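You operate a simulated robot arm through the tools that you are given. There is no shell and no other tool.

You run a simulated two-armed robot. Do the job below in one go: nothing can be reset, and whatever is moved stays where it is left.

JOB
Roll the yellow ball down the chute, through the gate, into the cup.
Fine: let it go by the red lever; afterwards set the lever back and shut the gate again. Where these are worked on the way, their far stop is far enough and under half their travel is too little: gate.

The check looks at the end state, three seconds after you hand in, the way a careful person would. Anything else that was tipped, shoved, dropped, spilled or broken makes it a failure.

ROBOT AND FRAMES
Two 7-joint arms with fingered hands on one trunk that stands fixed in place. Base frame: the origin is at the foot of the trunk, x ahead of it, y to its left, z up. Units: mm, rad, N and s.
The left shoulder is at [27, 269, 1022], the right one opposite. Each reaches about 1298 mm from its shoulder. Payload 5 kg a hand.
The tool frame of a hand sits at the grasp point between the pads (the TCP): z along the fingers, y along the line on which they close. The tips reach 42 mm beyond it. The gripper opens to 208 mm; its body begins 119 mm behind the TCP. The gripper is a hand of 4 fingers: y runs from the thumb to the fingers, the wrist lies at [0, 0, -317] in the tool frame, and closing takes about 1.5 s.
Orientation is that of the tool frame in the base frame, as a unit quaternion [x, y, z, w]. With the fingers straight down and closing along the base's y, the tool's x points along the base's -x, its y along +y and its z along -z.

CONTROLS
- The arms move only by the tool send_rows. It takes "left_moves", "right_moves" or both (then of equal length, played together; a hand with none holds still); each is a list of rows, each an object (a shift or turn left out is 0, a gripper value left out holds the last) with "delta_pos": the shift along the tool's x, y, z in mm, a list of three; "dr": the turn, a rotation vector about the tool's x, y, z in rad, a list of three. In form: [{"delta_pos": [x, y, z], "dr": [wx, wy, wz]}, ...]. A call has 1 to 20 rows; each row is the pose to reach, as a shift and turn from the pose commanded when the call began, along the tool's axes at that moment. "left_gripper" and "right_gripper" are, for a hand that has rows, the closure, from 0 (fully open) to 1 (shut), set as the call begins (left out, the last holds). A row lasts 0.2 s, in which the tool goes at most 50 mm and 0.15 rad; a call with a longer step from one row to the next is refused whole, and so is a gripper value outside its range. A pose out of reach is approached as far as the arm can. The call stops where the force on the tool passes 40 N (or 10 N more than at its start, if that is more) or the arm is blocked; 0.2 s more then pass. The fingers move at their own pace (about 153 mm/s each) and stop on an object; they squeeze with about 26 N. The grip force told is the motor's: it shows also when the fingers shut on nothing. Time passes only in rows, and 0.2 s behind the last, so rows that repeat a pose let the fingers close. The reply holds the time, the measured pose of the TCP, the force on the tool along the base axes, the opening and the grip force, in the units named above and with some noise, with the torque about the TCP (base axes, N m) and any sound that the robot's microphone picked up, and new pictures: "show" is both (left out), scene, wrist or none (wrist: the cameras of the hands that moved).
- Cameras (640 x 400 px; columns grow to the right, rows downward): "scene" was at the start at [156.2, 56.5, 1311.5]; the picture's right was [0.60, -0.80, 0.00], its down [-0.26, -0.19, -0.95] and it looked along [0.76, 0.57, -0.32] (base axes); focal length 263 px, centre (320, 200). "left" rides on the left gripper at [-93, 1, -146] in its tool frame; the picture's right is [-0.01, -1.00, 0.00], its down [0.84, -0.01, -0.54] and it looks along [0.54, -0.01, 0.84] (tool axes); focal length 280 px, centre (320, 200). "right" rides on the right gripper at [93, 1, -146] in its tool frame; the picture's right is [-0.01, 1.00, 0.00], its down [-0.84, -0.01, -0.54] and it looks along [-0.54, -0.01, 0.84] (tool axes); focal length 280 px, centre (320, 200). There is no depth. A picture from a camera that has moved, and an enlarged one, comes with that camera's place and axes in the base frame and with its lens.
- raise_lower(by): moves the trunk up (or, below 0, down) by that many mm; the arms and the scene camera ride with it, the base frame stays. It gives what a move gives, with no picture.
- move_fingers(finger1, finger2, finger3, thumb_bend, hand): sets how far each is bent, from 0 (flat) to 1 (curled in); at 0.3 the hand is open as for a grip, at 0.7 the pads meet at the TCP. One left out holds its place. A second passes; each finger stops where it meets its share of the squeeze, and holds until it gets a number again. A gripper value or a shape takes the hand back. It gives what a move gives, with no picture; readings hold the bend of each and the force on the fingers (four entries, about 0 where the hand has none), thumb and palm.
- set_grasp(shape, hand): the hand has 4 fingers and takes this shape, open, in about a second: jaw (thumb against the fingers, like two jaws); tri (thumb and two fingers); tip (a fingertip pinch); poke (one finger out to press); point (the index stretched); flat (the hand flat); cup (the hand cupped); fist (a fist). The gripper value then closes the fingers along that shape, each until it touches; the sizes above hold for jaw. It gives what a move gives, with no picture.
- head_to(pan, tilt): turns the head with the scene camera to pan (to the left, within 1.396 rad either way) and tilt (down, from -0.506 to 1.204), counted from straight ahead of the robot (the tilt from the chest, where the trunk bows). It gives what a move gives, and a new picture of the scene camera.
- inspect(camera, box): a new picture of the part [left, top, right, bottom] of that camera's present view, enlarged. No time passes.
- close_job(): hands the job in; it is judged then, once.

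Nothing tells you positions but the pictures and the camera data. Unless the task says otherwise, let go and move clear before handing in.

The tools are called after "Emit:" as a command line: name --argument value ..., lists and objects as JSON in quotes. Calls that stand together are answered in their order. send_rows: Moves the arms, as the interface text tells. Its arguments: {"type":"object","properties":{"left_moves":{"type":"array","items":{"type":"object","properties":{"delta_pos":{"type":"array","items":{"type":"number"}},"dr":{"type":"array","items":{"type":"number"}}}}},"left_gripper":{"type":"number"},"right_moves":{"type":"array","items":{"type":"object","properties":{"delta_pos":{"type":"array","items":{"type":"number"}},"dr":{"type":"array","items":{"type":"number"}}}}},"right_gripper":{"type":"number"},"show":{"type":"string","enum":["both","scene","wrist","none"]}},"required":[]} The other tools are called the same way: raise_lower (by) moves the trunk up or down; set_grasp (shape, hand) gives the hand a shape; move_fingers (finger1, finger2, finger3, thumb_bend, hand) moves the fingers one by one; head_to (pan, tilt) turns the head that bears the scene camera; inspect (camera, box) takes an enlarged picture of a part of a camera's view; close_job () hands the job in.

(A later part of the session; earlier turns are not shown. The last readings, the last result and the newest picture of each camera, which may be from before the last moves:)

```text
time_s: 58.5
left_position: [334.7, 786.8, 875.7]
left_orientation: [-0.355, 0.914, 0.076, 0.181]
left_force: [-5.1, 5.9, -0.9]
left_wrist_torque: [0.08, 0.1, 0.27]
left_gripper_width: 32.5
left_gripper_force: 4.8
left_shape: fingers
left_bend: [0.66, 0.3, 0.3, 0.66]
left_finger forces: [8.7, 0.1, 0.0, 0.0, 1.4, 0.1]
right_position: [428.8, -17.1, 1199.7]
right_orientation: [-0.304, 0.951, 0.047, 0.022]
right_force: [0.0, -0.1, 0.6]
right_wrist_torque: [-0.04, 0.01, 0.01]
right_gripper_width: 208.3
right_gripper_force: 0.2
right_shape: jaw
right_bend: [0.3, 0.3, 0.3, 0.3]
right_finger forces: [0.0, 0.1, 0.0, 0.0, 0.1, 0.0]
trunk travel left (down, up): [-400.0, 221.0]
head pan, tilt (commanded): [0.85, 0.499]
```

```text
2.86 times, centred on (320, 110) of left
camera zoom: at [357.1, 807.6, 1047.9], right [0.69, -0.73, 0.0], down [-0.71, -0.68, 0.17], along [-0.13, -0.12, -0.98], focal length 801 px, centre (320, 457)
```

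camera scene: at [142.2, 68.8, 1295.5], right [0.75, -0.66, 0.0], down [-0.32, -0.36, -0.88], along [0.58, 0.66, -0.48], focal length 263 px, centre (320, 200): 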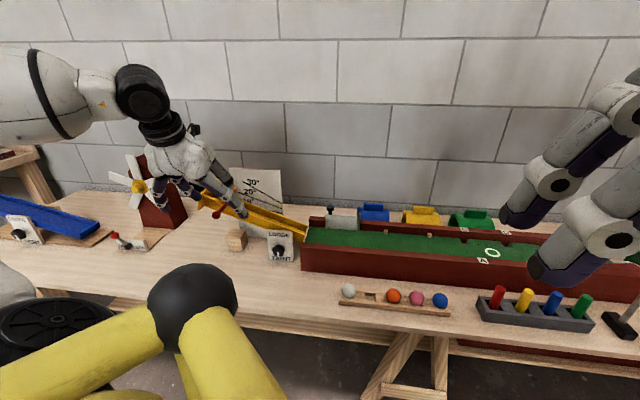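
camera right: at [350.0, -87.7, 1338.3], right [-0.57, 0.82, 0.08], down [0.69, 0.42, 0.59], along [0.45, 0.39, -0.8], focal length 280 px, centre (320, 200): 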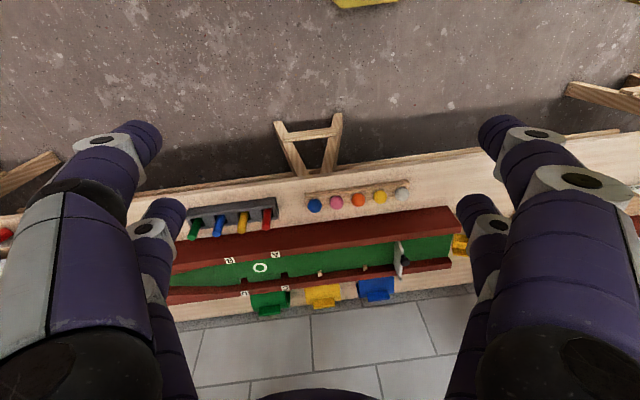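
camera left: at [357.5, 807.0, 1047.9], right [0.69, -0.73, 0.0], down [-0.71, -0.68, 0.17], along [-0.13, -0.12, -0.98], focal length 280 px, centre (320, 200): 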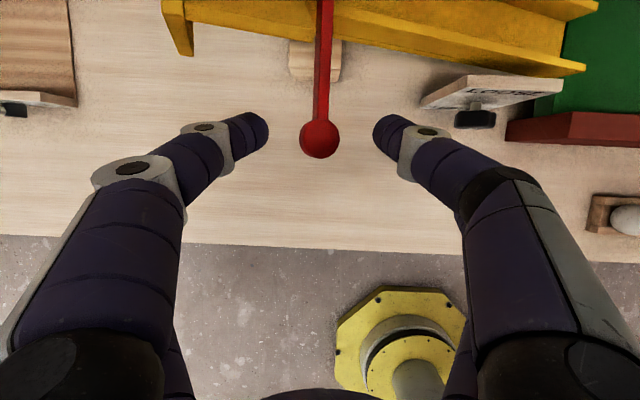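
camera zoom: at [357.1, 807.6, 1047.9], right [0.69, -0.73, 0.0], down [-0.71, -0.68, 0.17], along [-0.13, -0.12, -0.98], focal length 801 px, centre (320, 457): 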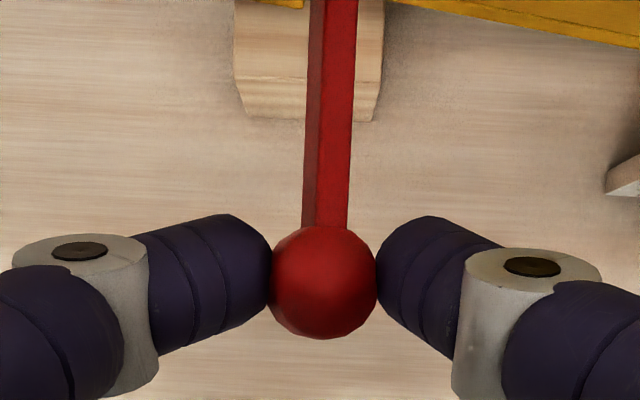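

The knob is pinched. I'll tighten the thumb slightly and test a small push downward, watching the force.

Emit:
move_fingers --hand "left" --thumb_bend 0.68

Emit:
send_rows --left_moves '[{"delta_pos": [1.2, 0, 2.8]}, {"delta_pos": [2.3, 0, 5.5]}, {"delta_pos": [3.5, 0, 8.3]}, {"delta_pos": [3.5, 0, 8.3]}]' --show "wrist"

Emit:
inspect --camera "left" --box '[220, 0, 420, 180]'

Emit:
inspect --camera "scene" --box '[180, 160, 320, 250]'

```text
time_s: 59.5
left_position: [335.7, 786.9, 877.3]
left_orientation: [-0.355, 0.914, 0.076, 0.18]
left_force: [-2.5, 4.8, -1.9]
left_wrist_torque: [0.04, 0.1, 0.16]
left_gripper_width: 31.7
left_gripper_force: 6.7
left_shape: fingers
left_bend: [0.66, 0.3, 0.3, 0.67]
left_finger forces: [8.8, 0.0, 0.1, 0.1, 4.5, 0.1]
right_position: [427.6, -17.1, 1200.3]
right_orientation: [-0.303, 0.951, 0.048, 0.022]
right_force: [0.1, -0.4, -0.2]
right_wrist_torque: [-0.04, 0.02, 0.01]
right_gripper_width: 207.8
right_gripper_force: 0.1
right_shape: jaw
right_bend: [0.3, 0.3, 0.3, 0.3]
right_finger forces: [0.0, 0.1, 0.0, 0.0, 0.0, 0.1]
trunk travel left (down, up): [-400.0, 221.0]
head pan, tilt (commanded): [0.85, 0.499]
```

```text
time_s: 60.5
left_position: [333.5, 788.1, 867.9]
left_orientation: [-0.356, 0.914, 0.077, 0.181]
left_force: [0.2, 10.7, 5.8]
left_wrist_torque: [0.42, -0.16, 0.22]
left_gripper_width: 31.8
left_gripper_force: 7.4
left_shape: fingers
left_bend: [0.65, 0.3, 0.3, 0.67]
left_finger forces: [12.1, 0.0, 0.0, 0.0, 3.3, 0.0]
right_position: [429.5, -17.1, 1199.6]
right_orientation: [-0.303, 0.952, 0.047, 0.022]
right_force: [0.0, -0.6, -0.1]
right_wrist_torque: [-0.02, 0.03, 0.01]
right_gripper_width: 208.0
right_gripper_force: 0.1
right_shape: jaw
right_bend: [0.3, 0.3, 0.3, 0.3]
right_finger forces: [0.0, 0.0, 0.1, 0.1, 0.0, 0.1]
trunk travel left (down, up): [-400.0, 221.0]
head pan, tilt (commanded): [0.85, 0.499]
camera left: at [356.7, 807.8, 1039.5], right [0.69, -0.73, -0.01], down [-0.71, -0.68, 0.17], along [-0.13, -0.11, -0.99], focal length 280 px, centre (320, 200)
```

left: 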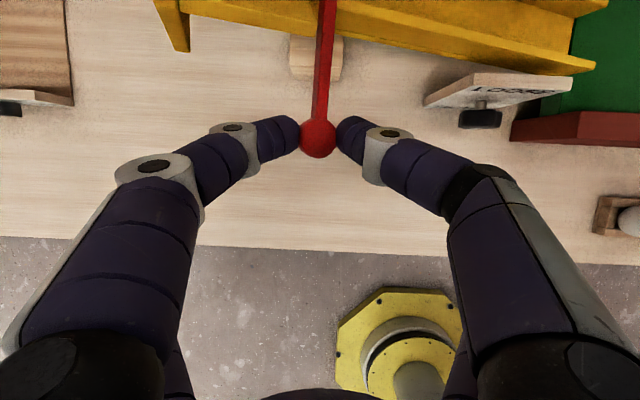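

```text
2.22 times, centred on (320, 90) of left
camera zoom: at [356.7, 807.8, 1039.5], right [0.69, -0.73, -0.01], down [-0.71, -0.68, 0.17], along [-0.13, -0.11, -0.99], focal length 623 px, centre (320, 444)
```

zoom: 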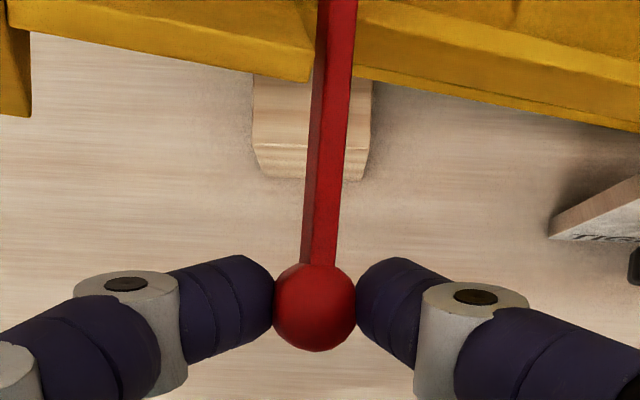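

```text
4.44 times, centred on (250, 205) of scene
camera zoom: at [141.8, 68.8, 1295.5], right [0.75, -0.66, 0.0], down [-0.32, -0.36, -0.88], along [0.58, 0.66, -0.48], focal length 1171 px, centre (631, 178)
```

zoom: 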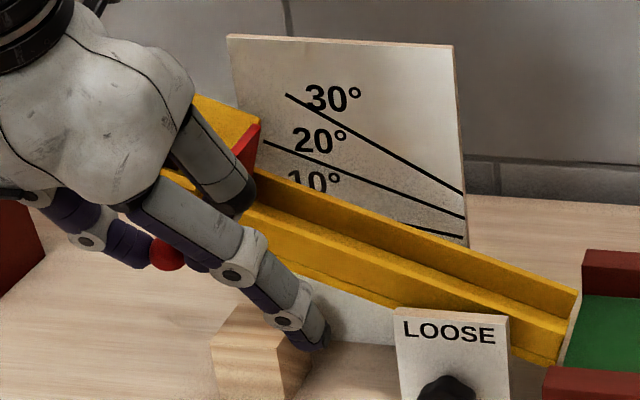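

The knob followed the hand down about 9 mm against only ~6 N, so it does press down. I'll even out the pinch and continue along the arc, watching the ball and blade.

Emit:
move_fingers --hand "left" --thumb_bend 0.69

Emit:
send_rows --left_moves '[{"delta_pos": [1.4, 0, 5.2]}, {"delta_pos": [2.9, 0, 10.4]}, {"delta_pos": [4.3, 0, 15.5]}, {"delta_pos": [4.3, 0, 15.5]}]' --show "both"

Emit:
inspect --camera "left" --box '[200, 0, 440, 180]'

Emit:
inspect --camera "scene" --box '[180, 160, 320, 250]'

```text
time_s: 61.5
left_position: [334.9, 787.6, 866.6]
left_orientation: [-0.357, 0.913, 0.076, 0.182]
left_force: [2.0, 12.2, 4.0]
left_wrist_torque: [0.4, -0.15, 0.19]
left_gripper_width: 31.7
left_gripper_force: 8.0
left_shape: fingers
left_bend: [0.65, 0.3, 0.3, 0.68]
left_finger forces: [12.4, 0.1, 0.0, 0.0, 4.8, 0.0]
right_position: [428.2, -16.6, 1200.7]
right_orientation: [-0.304, 0.951, 0.047, 0.022]
right_force: [0.6, 0.5, -0.2]
right_wrist_torque: [0.0, -0.01, -0.02]
right_gripper_width: 207.8
right_gripper_force: 0.0
right_shape: jaw
right_bend: [0.3, 0.3, 0.3, 0.3]
right_finger forces: [0.0, 0.0, 0.0, 0.0, 0.0, 0.0]
trunk travel left (down, up): [-400.0, 221.0]
head pan, tilt (commanded): [0.85, 0.499]
```

```text
time_s: 62.5
left_position: [335.7, 789.3, 851.8]
left_orientation: [-0.356, 0.913, 0.077, 0.182]
left_force: [-5.6, 12.5, 5.9]
left_wrist_torque: [0.51, -0.01, 0.47]
left_gripper_width: 31.8
left_gripper_force: 8.1
left_shape: fingers
left_bend: [0.63, 0.3, 0.3, 0.69]
left_finger forces: [14.1, 0.1, 0.0, 0.0, 1.8, 0.0]
right_position: [428.7, -16.2, 1200.7]
right_orientation: [-0.303, 0.952, 0.048, 0.021]
right_force: [-0.4, -0.4, -0.7]
right_wrist_torque: [0.0, 0.01, 0.01]
right_gripper_width: 207.8
right_gripper_force: 0.1
right_shape: jaw
right_bend: [0.3, 0.3, 0.3, 0.3]
right_finger forces: [0.1, 0.0, 0.1, 0.0, 0.0, 0.0]
trunk travel left (down, up): [-400.0, 221.0]
head pan, tilt (commanded): [0.85, 0.499]
camera scene: at [141.5, 68.8, 1295.6], right [0.75, -0.66, 0.0], down [-0.32, -0.36, -0.88], along [0.58, 0.66, -0.48], focal length 263 px, centre (320, 200)
camera left: at [357.8, 808.9, 1023.3], right [0.69, -0.73, -0.01], down [-0.71, -0.68, 0.17], along [-0.13, -0.12, -0.98], focal length 280 px, centre (320, 200)
```

scene: 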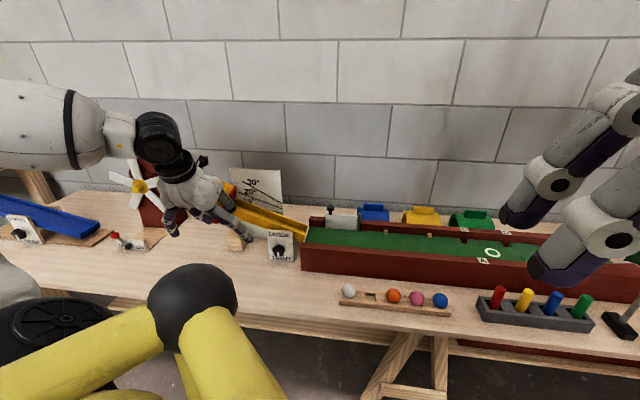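
left: 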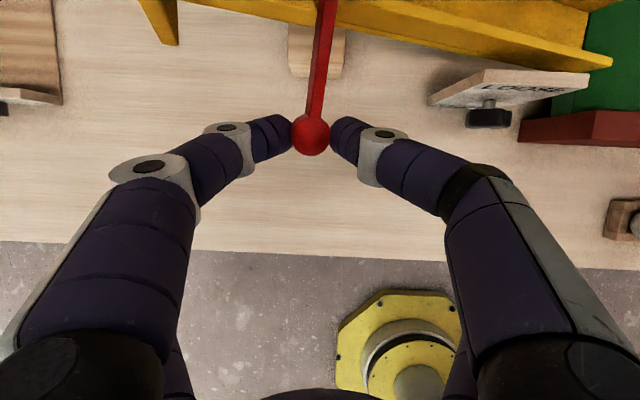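

```text
2.22 times, centred on (320, 90) of left
camera zoom: at [357.8, 808.9, 1023.3], right [0.69, -0.73, -0.01], down [-0.71, -0.68, 0.17], along [-0.13, -0.12, -0.98], focal length 623 px, centre (320, 444)
```

zoom: 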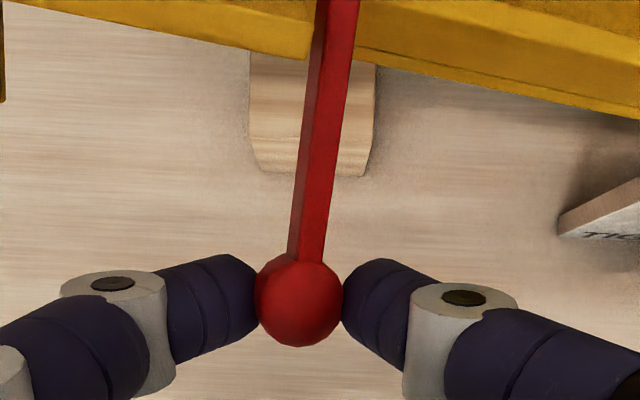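

```text
4.44 times, centred on (250, 205) of scene
camera zoom: at [141.5, 68.8, 1295.6], right [0.75, -0.66, 0.0], down [-0.32, -0.36, -0.88], along [0.58, 0.66, -0.48], focal length 1171 px, centre (631, 178)
```

zoom: 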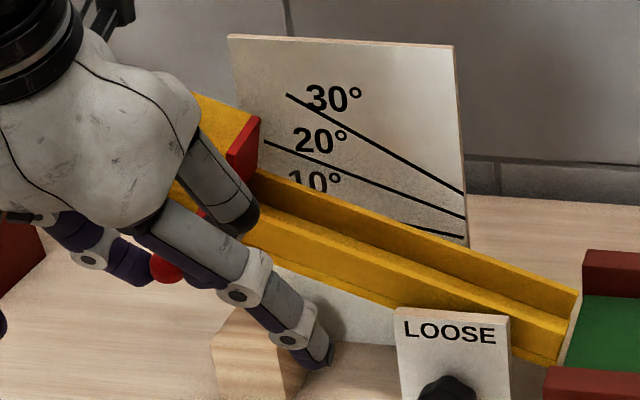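

The blade is rising as the knob goes down (the lever turns about the chute's own axis, so the knob also drifts upstream). I'll continue along that arc with the sideways correction.

Emit:
send_rows --left_moves '[{"delta_pos": [0, 4, 6]}, {"delta_pos": [0.1, 7, 13]}, {"delta_pos": [0.2, 10, 19.5]}, {"delta_pos": [0.3, 13, 26.3]}, {"delta_pos": [0.3, 13, 26.3]}]' --show "both"

Emit:
inspect --camera "left" --box '[200, 0, 440, 180]'

Emit:
inspect --camera "scene" --box '[180, 160, 320, 250]'

```text
time_s: 63.6
left_position: [334.0, 803.8, 826.8]
left_orientation: [-0.356, 0.914, 0.076, 0.181]
left_force: [-1.3, 0.2, 0.3]
left_wrist_torque: [-0.03, 0.01, -0.03]
left_gripper_width: 26.1
left_gripper_force: 6.0
left_shape: fingers
left_bend: [0.67, 0.3, 0.3, 0.68]
left_finger forces: [6.2, 0.0, 0.0, 0.0, 5.1, 0.0]
right_position: [428.6, -16.7, 1200.8]
right_orientation: [-0.303, 0.952, 0.048, 0.021]
right_force: [-0.7, -0.2, 0.1]
right_wrist_torque: [0.01, 0.01, 0.02]
right_gripper_width: 207.7
right_gripper_force: 0.1
right_shape: jaw
right_bend: [0.3, 0.3, 0.3, 0.3]
right_finger forces: [0.0, 0.0, 0.0, 0.1, 0.0, 0.1]
trunk travel left (down, up): [-400.0, 221.0]
head pan, tilt (commanded): [0.85, 0.499]
camera scene: at [141.9, 68.6, 1295.5], right [0.75, -0.66, 0.0], down [-0.32, -0.36, -0.88], along [0.58, 0.66, -0.48], focal length 263 px, centre (320, 200)
camera left: at [356.6, 824.5, 998.3], right [0.69, -0.73, 0.0], down [-0.72, -0.68, 0.17], along [-0.13, -0.12, -0.98], focal length 280 px, centre (320, 200)
```

scene: 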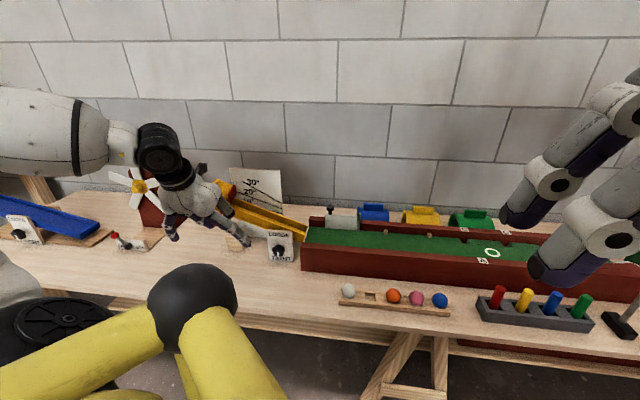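
left: 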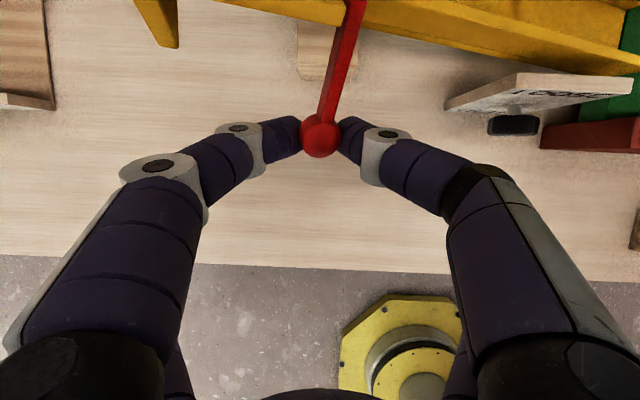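

```text
2.22 times, centred on (320, 90) of left
camera zoom: at [356.6, 824.5, 998.3], right [0.69, -0.73, 0.0], down [-0.72, -0.68, 0.17], along [-0.13, -0.12, -0.98], focal length 623 px, centre (320, 444)
```

zoom: 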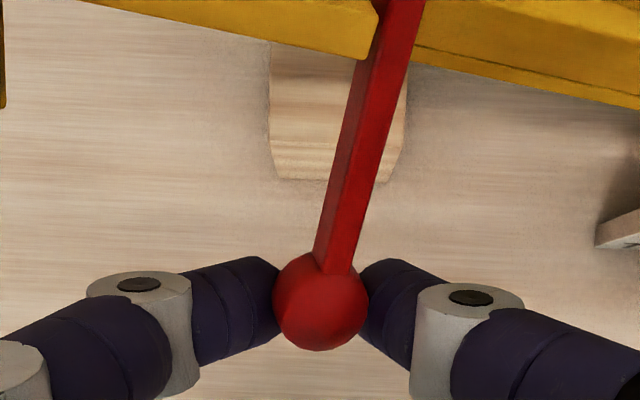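

```text
4.44 times, centred on (250, 205) of scene
camera zoom: at [141.9, 68.6, 1295.5], right [0.75, -0.66, 0.0], down [-0.32, -0.36, -0.88], along [0.58, 0.66, -0.48], focal length 1171 px, centre (631, 178)
```

zoom: 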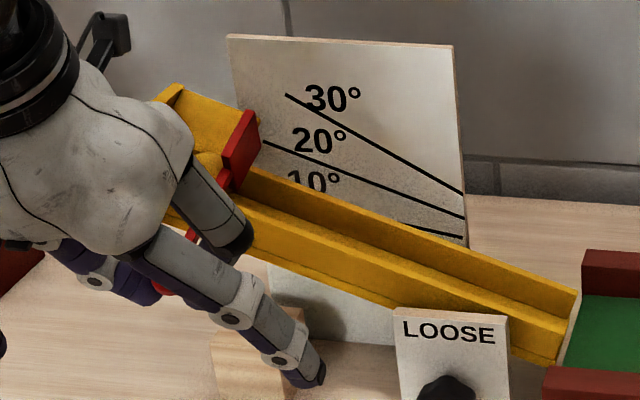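

The knob slid up between the tips, so the pinch is too weak for the lever's ~6 N resistance. I'll open, see whether the lever stays put, then press it from above instead.

Emit:
move_fingers --hand "left" --finger1 0.57 --thumb_bend 0.57

Emit:
inspect --camera "left" --box '[200, 0, 440, 180]'

Emit:
inspect --camera "scene" --box '[180, 160, 320, 250]'

```text
time_s: 64.7
left_position: [333.3, 805.4, 827.3]
left_orientation: [-0.356, 0.914, 0.076, 0.181]
left_force: [-0.2, 0.1, -0.5]
left_wrist_torque: [-0.02, 0.02, 0.01]
left_gripper_width: 80.6
left_gripper_force: 0.1
left_shape: fingers
left_bend: [0.56, 0.3, 0.3, 0.56]
left_finger forces: [0.0, 0.0, 0.1, 0.0, 0.0, 0.0]
right_position: [428.9, -17.3, 1199.8]
right_orientation: [-0.303, 0.952, 0.047, 0.022]
right_force: [0.1, -0.2, 0.0]
right_wrist_torque: [-0.02, 0.0, -0.01]
right_gripper_width: 207.8
right_gripper_force: 0.1
right_shape: jaw
right_bend: [0.3, 0.3, 0.3, 0.3]
right_finger forces: [0.0, 0.0, 0.1, 0.0, 0.1, 0.0]
trunk travel left (down, up): [-400.0, 221.0]
head pan, tilt (commanded): [0.85, 0.499]
```

```text
2.22 times, centred on (320, 90) of left
camera zoom: at [356.5, 824.8, 998.9], right [0.69, -0.73, 0.0], down [-0.71, -0.68, 0.17], along [-0.13, -0.12, -0.98], focal length 623 px, centre (320, 444)
```

zoom: 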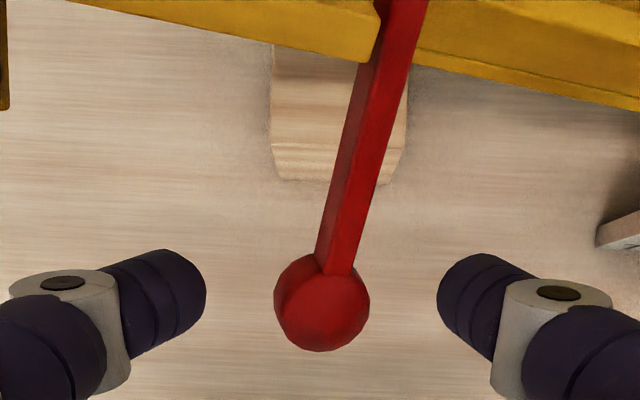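

```text
4.44 times, centred on (250, 205) of scene
camera zoom: at [141.9, 68.5, 1295.5], right [0.75, -0.66, 0.0], down [-0.32, -0.36, -0.88], along [0.58, 0.66, -0.48], focal length 1171 px, centre (631, 178)
```

zoom: 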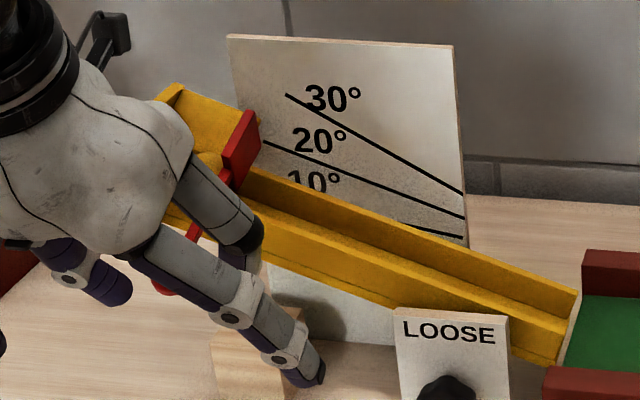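

The lever holds its place by friction. I'll rise above the knob, close the pincers into a firm pusher, and set it over the bar just inside the knob.

Emit:
send_rows --left_moves '[{"delta_pos": [0, 0, -20]}, {"delta_pos": [0, 0, -40]}, {"delta_pos": [0, 0, -60]}, {"delta_pos": [0, 0, -60]}]' --show "none"

Emit:
move_fingers --hand "left" --finger1 0.7 --thumb_bend 0.7

Emit:
send_rows --left_moves '[{"delta_pos": [-11, -1, 2]}, {"delta_pos": [-22, -2, 6]}, {"delta_pos": [-31.4, -2.5, 12]}, {"delta_pos": [-31.4, -2.5, 12]}]' --show "both"

Emit:
inspect --camera "left" --box '[200, 0, 440, 180]'

Emit:
inspect --camera "scene" --box '[180, 160, 320, 250]'

```text
time_s: 65.7
left_position: [317.6, 788.6, 882.9]
left_orientation: [-0.356, 0.914, 0.076, 0.181]
left_force: [-0.3, -0.4, 0.2]
left_wrist_torque: [-0.03, -0.05, 0.02]
left_gripper_width: 80.6
left_gripper_force: 0.1
left_shape: fingers
left_bend: [0.56, 0.3, 0.3, 0.56]
left_finger forces: [0.0, 0.0, 0.1, 0.1, 0.0, 0.0]
right_position: [428.1, -17.3, 1201.0]
right_orientation: [-0.303, 0.951, 0.047, 0.021]
right_force: [0.2, -0.4, 0.2]
right_wrist_torque: [-0.02, -0.06, 0.02]
right_gripper_width: 208.0
right_gripper_force: 0.0
right_shape: jaw
right_bend: [0.3, 0.3, 0.3, 0.3]
right_finger forces: [0.1, 0.0, 0.1, 0.0, 0.0, 0.0]
trunk travel left (down, up): [-400.0, 221.0]
head pan, tilt (commanded): [0.85, 0.499]
```

```text
time_s: 66.7
left_position: [317.1, 788.9, 881.5]
left_orientation: [-0.356, 0.914, 0.076, 0.181]
left_force: [-0.3, -0.3, -1.0]
left_wrist_torque: [-0.03, -0.02, 0.05]
left_gripper_width: 11.2
left_gripper_force: 0.1
left_shape: fingers
left_bend: [0.7, 0.3, 0.3, 0.7]
left_finger forces: [0.0, 0.1, 0.1, 0.1, 0.0, 0.0]
right_position: [428.4, -17.9, 1200.6]
right_orientation: [-0.303, 0.952, 0.047, 0.022]
right_force: [0.5, 0.1, -0.5]
right_wrist_torque: [0.0, 0.04, 0.01]
right_gripper_width: 207.6
right_gripper_force: 0.0
right_shape: jaw
right_bend: [0.3, 0.3, 0.3, 0.3]
right_finger forces: [0.0, 0.1, 0.0, 0.0, 0.0, 0.1]
trunk travel left (down, up): [-400.0, 221.0]
head pan, tilt (commanded): [0.85, 0.499]
```

```text
time_s: 67.7
left_position: [345.0, 809.0, 883.3]
left_orientation: [-0.355, 0.914, 0.075, 0.181]
left_force: [0.5, -0.5, 0.3]
left_wrist_torque: [0.03, 0.04, 0.0]
left_gripper_width: 11.5
left_gripper_force: 0.1
left_shape: fingers
left_bend: [0.7, 0.3, 0.3, 0.7]
left_finger forces: [0.0, 0.0, 0.0, 0.0, 0.0, 0.0]
right_position: [429.3, -17.2, 1202.3]
right_orientation: [-0.303, 0.951, 0.048, 0.022]
right_force: [-0.5, 0.3, -0.3]
right_wrist_torque: [0.0, -0.02, 0.04]
right_gripper_width: 207.7
right_gripper_force: 0.1
right_shape: jaw
right_bend: [0.3, 0.3, 0.3, 0.3]
right_finger forces: [0.0, 0.0, 0.1, 0.0, 0.1, 0.0]
trunk travel left (down, up): [-400.0, 221.0]
head pan, tilt (commanded): [0.85, 0.499]
camera scene: at [142.0, 68.6, 1295.5], right [0.75, -0.66, 0.0], down [-0.32, -0.36, -0.88], along [0.58, 0.66, -0.48], focal length 263 px, centre (320, 200)
camera left: at [366.3, 829.4, 1055.3], right [0.69, -0.73, 0.0], down [-0.71, -0.68, 0.17], along [-0.13, -0.12, -0.98], focal length 280 px, centre (320, 200)
```

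scene: 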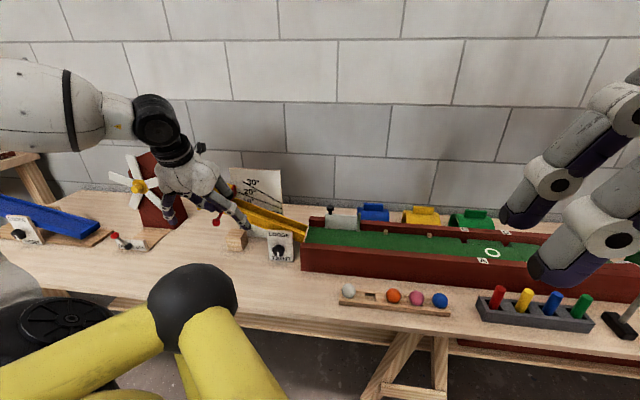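
left: 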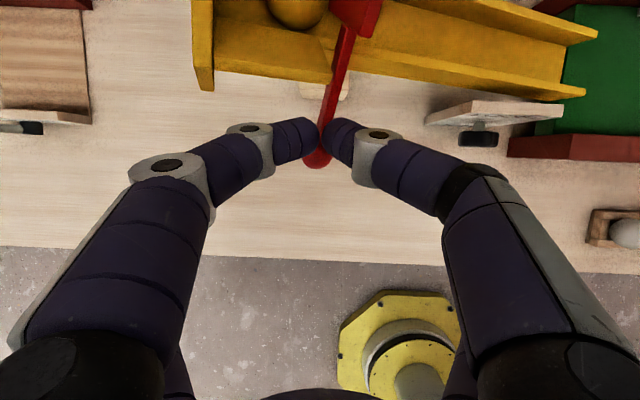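

```text
2.22 times, centred on (320, 90) of left
camera zoom: at [366.3, 829.4, 1055.3], right [0.69, -0.73, 0.0], down [-0.71, -0.68, 0.17], along [-0.13, -0.12, -0.98], focal length 623 px, centre (320, 444)
```

zoom: 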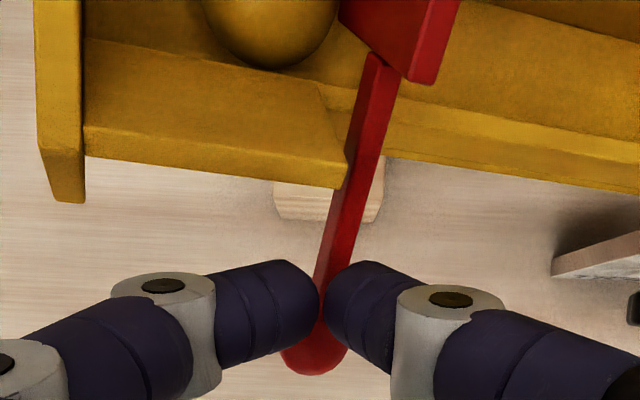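

```text
4.44 times, centred on (250, 205) of scene
camera zoom: at [142.0, 68.6, 1295.5], right [0.75, -0.66, 0.0], down [-0.32, -0.36, -0.88], along [0.58, 0.66, -0.48], focal length 1171 px, centre (631, 178)
```

zoom: 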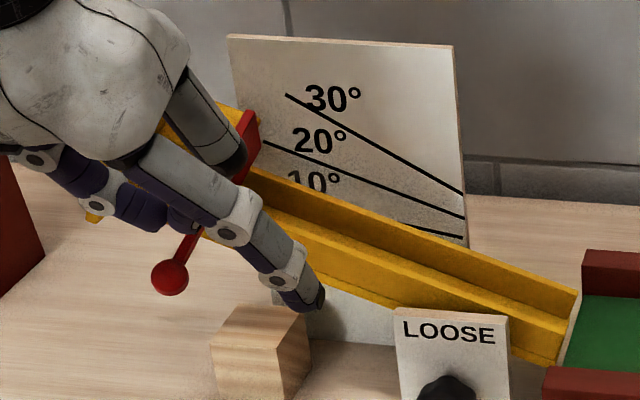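

The closed tips are right over the bar next to the knob (lever now ~31° down). I'll press down along the arc in small steps, watching force.

Emit:
send_rows --left_moves '[{"delta_pos": [3.5, 0, 8.3]}, {"delta_pos": [6.9, 0, 16.6]}, {"delta_pos": [5.6, 1.5, 22]}, {"delta_pos": [4.3, 3.1, 26.9]}, {"delta_pos": [4.3, 3.1, 26.9]}]' --show "wrist"

Emit:
inspect --camera "left" --box '[200, 0, 440, 180]'

Emit:
inspect --camera "scene" --box '[180, 160, 320, 250]'

```text
time_s: 68.8
left_position: [346.5, 815.9, 857.4]
left_orientation: [-0.356, 0.913, 0.077, 0.181]
left_force: [-0.8, -1.5, 0.2]
left_wrist_torque: [0.01, 0.02, -0.06]
left_gripper_width: 11.2
left_gripper_force: 0.8
left_shape: fingers
left_bend: [0.7, 0.3, 0.3, 0.7]
left_finger forces: [0.0, 0.1, 0.0, 0.0, 1.1, 0.0]
right_position: [428.4, -17.7, 1200.8]
right_orientation: [-0.303, 0.951, 0.048, 0.021]
right_force: [0.2, 0.5, 0.4]
right_wrist_torque: [-0.02, -0.02, 0.0]
right_gripper_width: 208.0
right_gripper_force: 0.1
right_shape: jaw
right_bend: [0.3, 0.3, 0.3, 0.3]
right_finger forces: [0.0, 0.1, 0.0, 0.1, 0.0, 0.1]
trunk travel left (down, up): [-400.0, 221.0]
head pan, tilt (commanded): [0.85, 0.499]
camera left: at [368.7, 836.6, 1028.6], right [0.69, -0.73, 0.0], down [-0.71, -0.68, 0.17], along [-0.13, -0.12, -0.98], focal length 280 px, centre (320, 200)
```

left: 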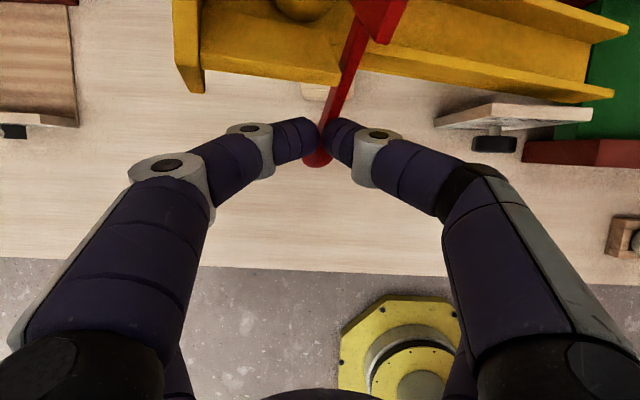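

```text
2.22 times, centred on (320, 90) of left
camera zoom: at [368.7, 836.6, 1028.6], right [0.69, -0.73, 0.0], down [-0.71, -0.68, 0.17], along [-0.13, -0.12, -0.98], focal length 623 px, centre (320, 444)
```

zoom: 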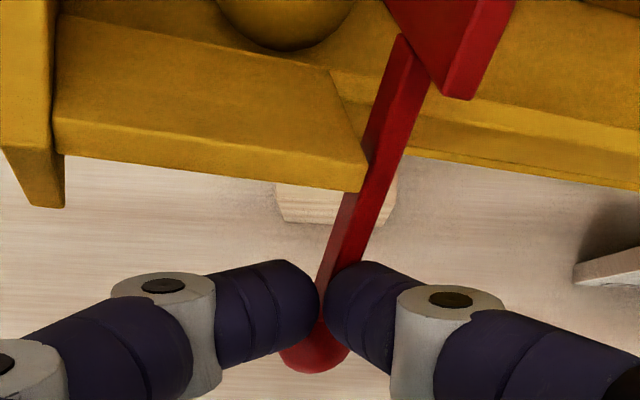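

```text
4.44 times, centred on (250, 205) of scene
camera zoom: at [141.9, 68.5, 1295.5], right [0.75, -0.66, 0.0], down [-0.32, -0.36, -0.88], along [0.58, 0.66, -0.48], focal length 1171 px, centre (631, 178)
```

zoom: 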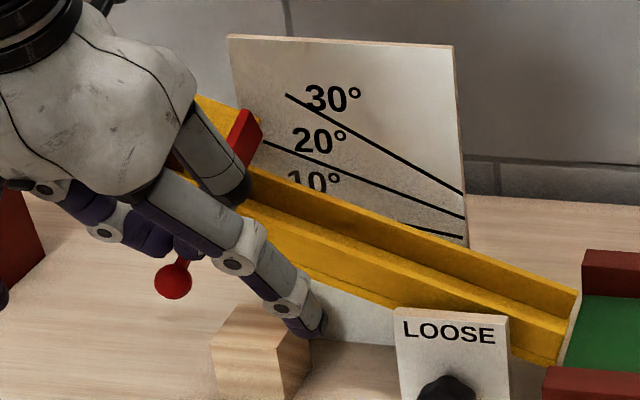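

The lever yields with almost no force now. I'll continue the press to about 60°.

Emit:
send_rows --left_moves '[{"delta_pos": [-2, 1.5, 6]}, {"delta_pos": [-4.8, 2.9, 12]}, {"delta_pos": [-8, 4.2, 18]}, {"delta_pos": [-11.5, 5.3, 24]}, {"delta_pos": [-11.5, 5.3, 24]}]' --show "both"

Emit:
inspect --camera "left" --box '[200, 0, 440, 180]'

Emit:
inspect --camera "scene" --box '[180, 160, 320, 250]'

```text
time_s: 70.0
left_position: [356.5, 831.5, 841.5]
left_orientation: [-0.355, 0.914, 0.077, 0.181]
left_force: [-18.5, -26.7, 14.2]
left_wrist_torque: [-0.17, -0.24, -0.67]
left_gripper_width: 9.8
left_gripper_force: 17.6
left_shape: fingers
left_bend: [0.7, 0.3, 0.3, 0.71]
left_finger forces: [0.0, 0.1, 0.1, 0.0, 35.1, 0.0]
right_position: [427.5, -19.3, 1201.5]
right_orientation: [-0.303, 0.952, 0.048, 0.022]
right_force: [-0.6, 0.6, -0.8]
right_wrist_torque: [0.03, -0.01, -0.02]
right_gripper_width: 207.9
right_gripper_force: 0.1
right_shape: jaw
right_bend: [0.3, 0.3, 0.3, 0.3]
right_finger forces: [0.0, 0.1, 0.0, 0.0, 0.0, 0.0]
trunk travel left (down, up): [-400.0, 221.0]
head pan, tilt (commanded): [0.85, 0.499]
camera scene: at [140.8, 66.5, 1295.8], right [0.75, -0.66, 0.0], down [-0.32, -0.36, -0.88], along [0.58, 0.66, -0.48], focal length 263 px, centre (320, 200)
camera left: at [378.5, 852.0, 1011.8], right [0.69, -0.73, -0.01], down [-0.72, -0.68, 0.17], along [-0.13, -0.12, -0.98], focal length 280 px, centre (320, 200)
```

scene: 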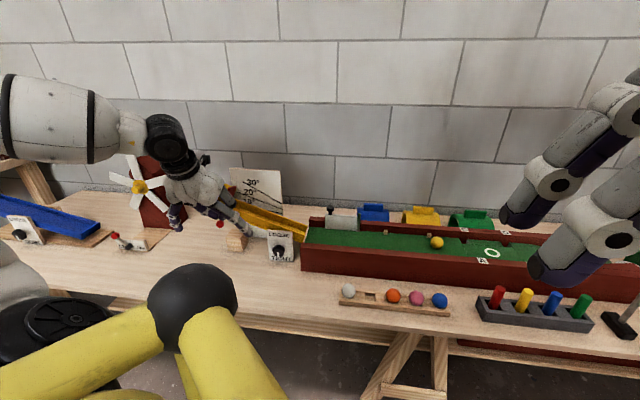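
left: 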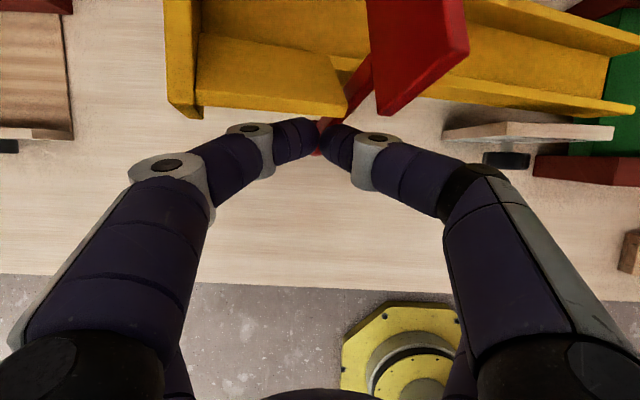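

```text
2.22 times, centred on (320, 90) of left
camera zoom: at [378.5, 852.0, 1011.8], right [0.69, -0.73, -0.01], down [-0.72, -0.68, 0.17], along [-0.13, -0.12, -0.98], focal length 623 px, centre (320, 444)
```

zoom: 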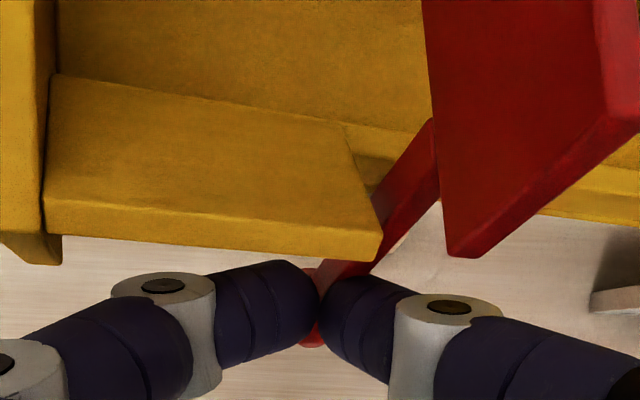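

```text
4.44 times, centred on (250, 205) of scene
camera zoom: at [140.8, 66.5, 1295.8], right [0.75, -0.66, 0.0], down [-0.32, -0.36, -0.88], along [0.58, 0.66, -0.48], focal length 1171 px, centre (631, 178)
```

zoom: 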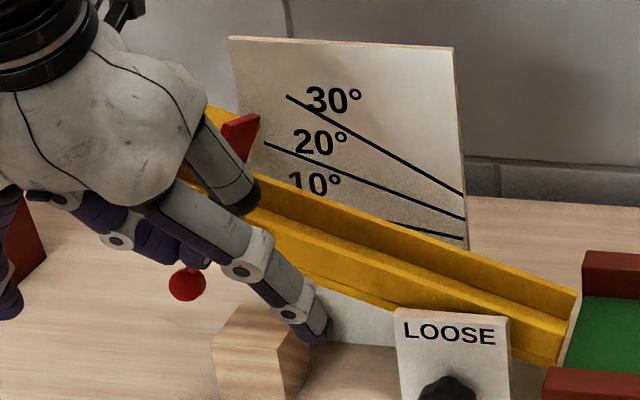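

The ball has been released and is rolling past the open gate. I'm pressing the lever on its stop, so I'll ease off straight away and see where the ball ends up.

Emit:
send_rows --left_moves '[{"delta_pos": [5, 0, -8]}, {"delta_pos": [10, 0, -18]}, {"delta_pos": [14, 0, -30]}, {"delta_pos": [14, 0, -30]}, {"delta_pos": [14, 0, -30]}]' --show "both"

Emit:
inspect --camera "scene" --box '[400, 200, 640, 320]'

Emit:
inspect --camera "scene" --box '[180, 160, 320, 250]'

Emit:
inspect --camera "right" --box '[150, 180, 480, 320]'

```text
time_s: 71.2
left_position: [338.4, 817.4, 861.2]
left_orientation: [-0.355, 0.914, 0.076, 0.182]
left_force: [0.5, 0.3, 0.2]
left_wrist_torque: [0.02, 0.02, 0.01]
left_gripper_width: 11.4
left_gripper_force: 0.1
left_shape: fingers
left_bend: [0.7, 0.3, 0.3, 0.7]
left_finger forces: [0.1, 0.0, 0.0, 0.0, 0.0, 0.0]
right_position: [428.0, -16.9, 1200.5]
right_orientation: [-0.304, 0.951, 0.046, 0.022]
right_force: [0.1, -1.2, 1.0]
right_wrist_torque: [0.0, 0.02, 0.02]
right_gripper_width: 207.9
right_gripper_force: 0.0
right_shape: jaw
right_bend: [0.3, 0.3, 0.3, 0.3]
right_finger forces: [0.0, 0.0, 0.1, 0.0, 0.0, 0.1]
trunk travel left (down, up): [-400.0, 221.0]
head pan, tilt (commanded): [0.85, 0.499]
camera scene: at [142.0, 68.6, 1295.5], right [0.75, -0.66, 0.0], down [-0.32, -0.36, -0.88], along [0.58, 0.66, -0.48], focal length 263 px, centre (320, 200)
camera left: at [361.7, 837.3, 1033.4], right [0.69, -0.73, 0.0], down [-0.71, -0.68, 0.17], along [-0.13, -0.12, -0.98], focal length 280 px, centre (320, 200)
```

scene: 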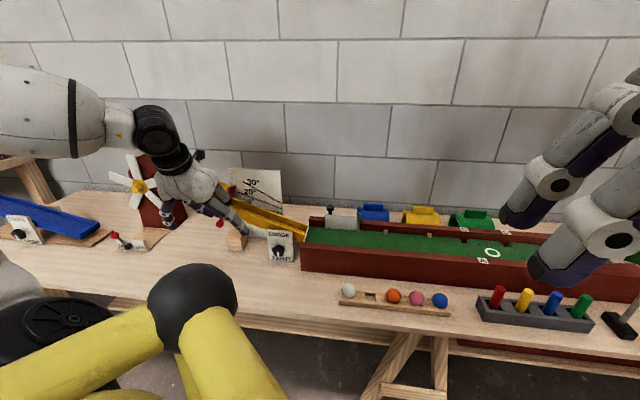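
left: 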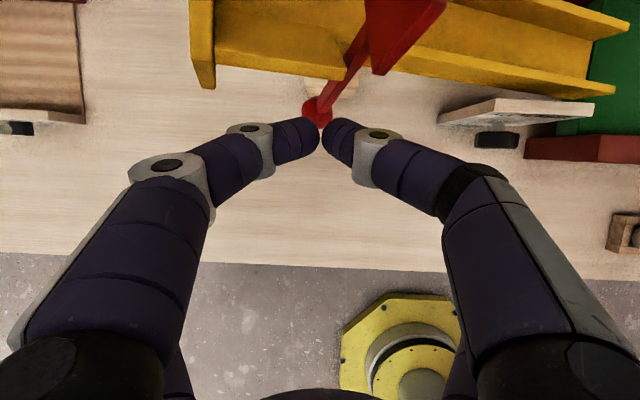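

```text
2.67 times, centred on (520, 260) of scene
camera zoom: at [142.0, 68.6, 1295.5], right [0.75, -0.66, 0.0], down [-0.32, -0.36, -0.88], along [0.58, 0.66, -0.48], focal length 702 px, centre (-213, 40)
```

zoom: 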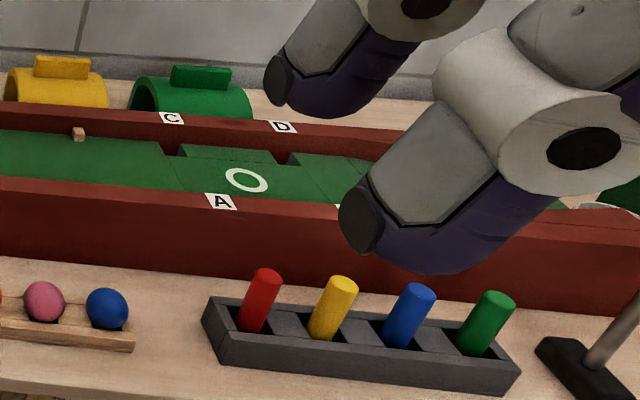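

```text
4.44 times, centred on (250, 205) of scene
camera zoom: at [142.0, 68.6, 1295.5], right [0.75, -0.66, 0.0], down [-0.32, -0.36, -0.88], along [0.58, 0.66, -0.48], focal length 1171 px, centre (631, 178)
```

zoom: 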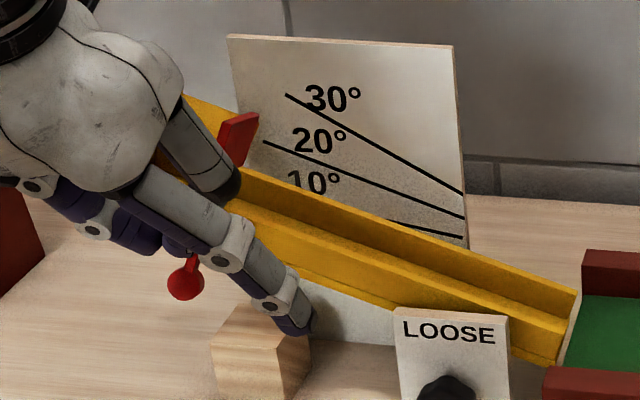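

```text
1.94 times, centred on (315, 250) of right
camera zoom: at [350.0, -86.9, 1338.4], right [-0.57, 0.82, 0.08], down [0.69, 0.42, 0.59], along [0.45, 0.39, -0.8], focal length 544 px, centre (330, 103)
```

zoom: 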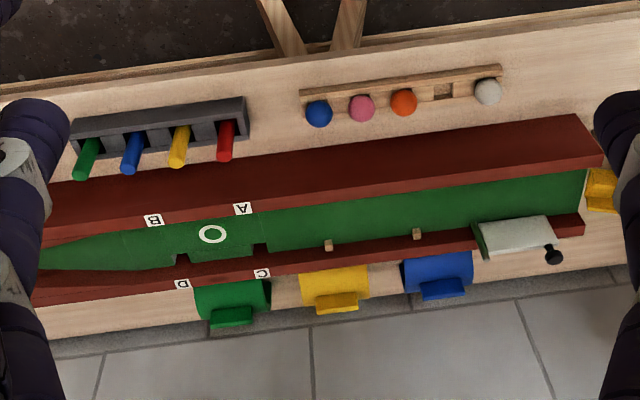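

The ball has left the visible part of the trough. The right hand hides the far end, so I'll turn the head and use the right hand's camera to check the cup.

Emit:
head_to --pan 0.3 --tilt 0.5

Emit:
inspect --camera "scene" --box '[300, 140, 480, 260]'

Emit:
inspect --camera "right" --box '[0, 150, 320, 350]'

```text
time_s: 72.2
left_position: [339.0, 816.8, 862.4]
left_orientation: [-0.356, 0.914, 0.076, 0.182]
left_force: [-0.5, 0.1, -0.4]
left_wrist_torque: [-0.01, -0.01, -0.03]
left_gripper_width: 11.7
left_gripper_force: 0.0
left_shape: fingers
left_bend: [0.7, 0.3, 0.3, 0.7]
left_finger forces: [0.0, 0.1, 0.1, 0.0, 0.0, 0.0]
right_position: [428.0, -16.8, 1200.5]
right_orientation: [-0.303, 0.952, 0.048, 0.022]
right_force: [-0.7, -0.2, 0.4]
right_wrist_torque: [0.0, -0.01, -0.03]
right_gripper_width: 207.7
right_gripper_force: 0.1
right_shape: jaw
right_bend: [0.3, 0.3, 0.3, 0.3]
right_finger forces: [0.0, 0.0, 0.0, 0.0, 0.1, 0.0]
trunk travel left (down, up): [-400.0, 221.0]
head pan, tilt (commanded): [0.3, 0.499]
camera scene: at [168.7, 27.2, 1295.5], right [0.3, -0.95, 0.0], down [-0.46, -0.14, -0.88], along [0.84, 0.26, -0.48], focal length 263 px, centre (320, 200)
```

scene: 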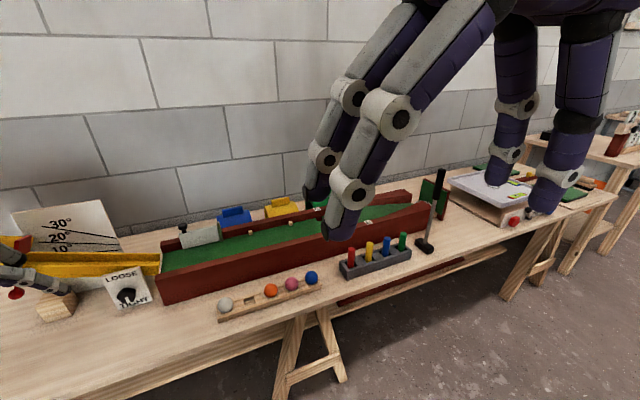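

```text
3.33 times, centred on (390, 200) of scene
camera zoom: at [168.7, 27.2, 1295.5], right [0.3, -0.95, 0.0], down [-0.46, -0.14, -0.88], along [0.84, 0.26, -0.48], focal length 878 px, centre (87, 200)
```

zoom: 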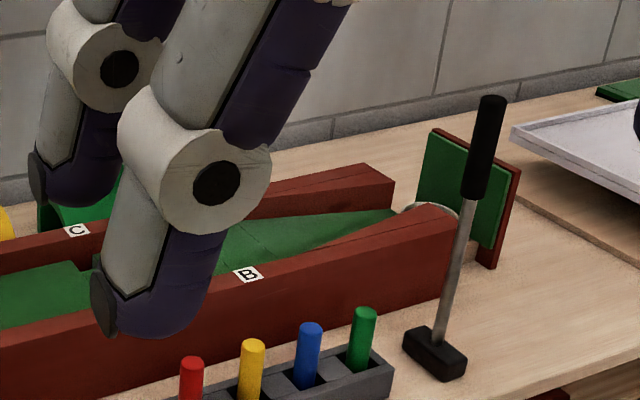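

```text
2.00 times, centred on (160, 250) of right
camera zoom: at [349.9, -86.9, 1338.5], right [-0.57, 0.82, 0.08], down [0.69, 0.42, 0.59], along [0.45, 0.39, -0.8], focal length 561 px, centre (640, 100)
```

zoom: 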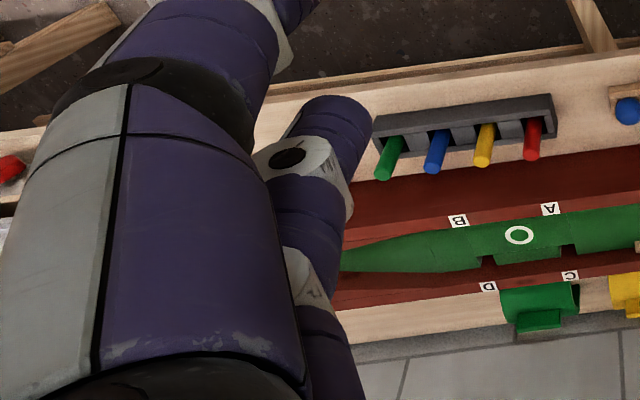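

I can't see the cup yet. I'll move the right hand forward and turn it so its camera looks at the far end of the trough.

Emit:
send_rows --right_moves '[{"delta_pos": [-22.5, -32.6, 3.1], "dr": [0, 0, 0.074]}, {"delta_pos": [-45, -65.3, 6.3], "dr": [0, 0, 0.148]}, {"delta_pos": [-67.4, -98, 9.4], "dr": [0, 0, 0.222]}, {"delta_pos": [-89.8, -130.6, 12.5], "dr": [0, 0, 0.296]}, {"delta_pos": [-112.3, -163.2, 15.6], "dr": [0, 0, 0.37]}, {"delta_pos": [-134.8, -195.9, 18.8], "dr": [0, 0, 0.444]}, {"delta_pos": [-157.2, -228.5, 21.9], "dr": [0, 0, 0.518]}, {"delta_pos": [-179.7, -261.2, 25], "dr": [0, 0, 0.592]}, {"delta_pos": [-202.1, -293.8, 28.2], "dr": [0, 0, 0.666]}, {"delta_pos": [-224.6, -326.5, 31.3], "dr": [0, 0, 0.74]}]' --show "both"

```text
time_s: 74.4
left_position: [339.0, 816.4, 861.6]
left_orientation: [-0.355, 0.914, 0.076, 0.18]
left_force: [-0.1, -0.8, 0.5]
left_wrist_torque: [-0.04, 0.01, 0.01]
left_gripper_width: 10.9
left_gripper_force: 0.1
left_shape: fingers
left_bend: [0.7, 0.3, 0.3, 0.7]
left_finger forces: [0.1, 0.0, 0.1, 0.0, 0.0, 0.0]
right_position: [801.9, -149.0, 1160.4]
right_orientation: [0.061, 0.997, 0.052, 0.002]
right_force: [-0.1, -0.3, 0.1]
right_wrist_torque: [0.0, 0.07, 0.02]
right_gripper_width: 207.8
right_gripper_force: 0.0
right_shape: jaw
right_bend: [0.3, 0.3, 0.3, 0.3]
right_finger forces: [0.0, 0.0, 0.1, 0.1, 0.0, 0.0]
trunk travel left (down, up): [-400.0, 221.0]
head pan, tilt (commanded): [0.3, 0.499]
camera scene: at [169.0, 27.1, 1295.3], right [0.3, -0.96, 0.0], down [-0.46, -0.14, -0.88], along [0.84, 0.26, -0.48], focal length 263 px, centre (320, 200)
camera right: at [707.7, -154.1, 1304.6], right [0.14, 0.98, 0.1], down [0.83, -0.17, 0.53], along [0.54, 0.01, -0.84], focal length 280 px, centre (320, 200)
```

scene: 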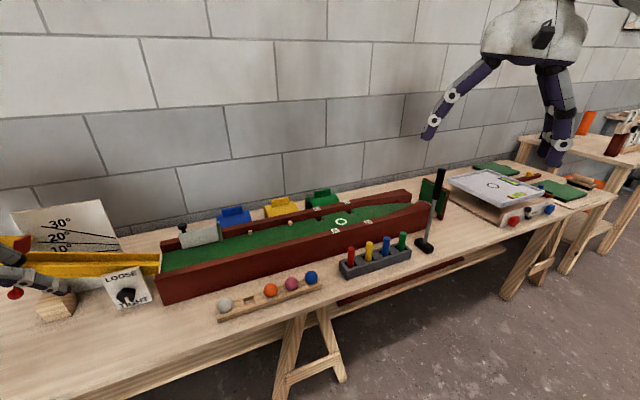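
right: 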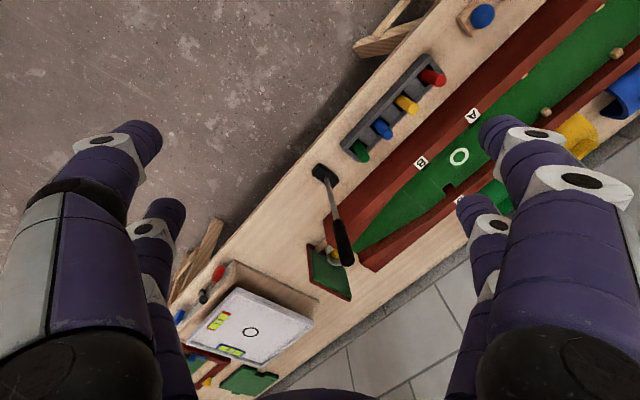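

Emit:
inspect --camera "right" --box '[290, 200, 410, 310]'

Emit:
inspect --camera "scene" --box '[360, 160, 470, 240]'

```text
3.64 times, centred on (350, 255) of right
camera zoom: at [707.7, -154.1, 1304.6], right [0.14, 0.98, 0.1], down [0.83, -0.17, 0.53], along [0.54, 0.01, -0.84], focal length 1020 px, centre (211, 0)
```

zoom: 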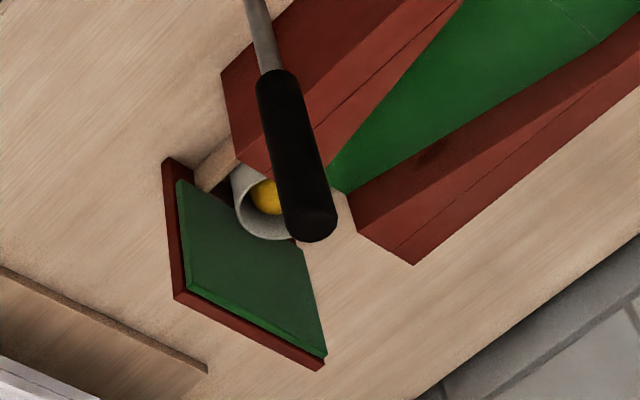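

```text
5.00 times, centred on (415, 200) of scene
camera zoom: at [169.0, 27.1, 1295.3], right [0.3, -0.96, 0.0], down [-0.46, -0.14, -0.88], along [0.84, 0.26, -0.48], focal length 1317 px, centre (-155, 200)
```

zoom: 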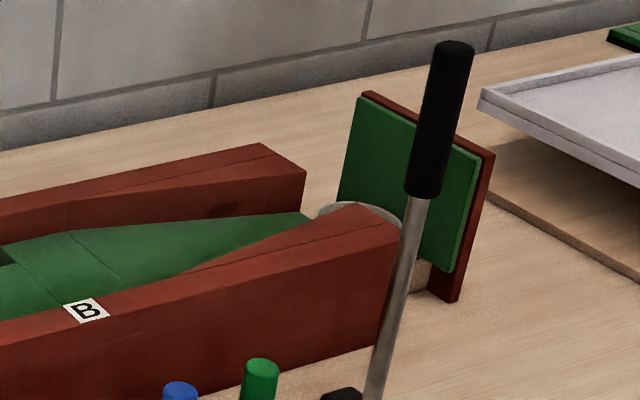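

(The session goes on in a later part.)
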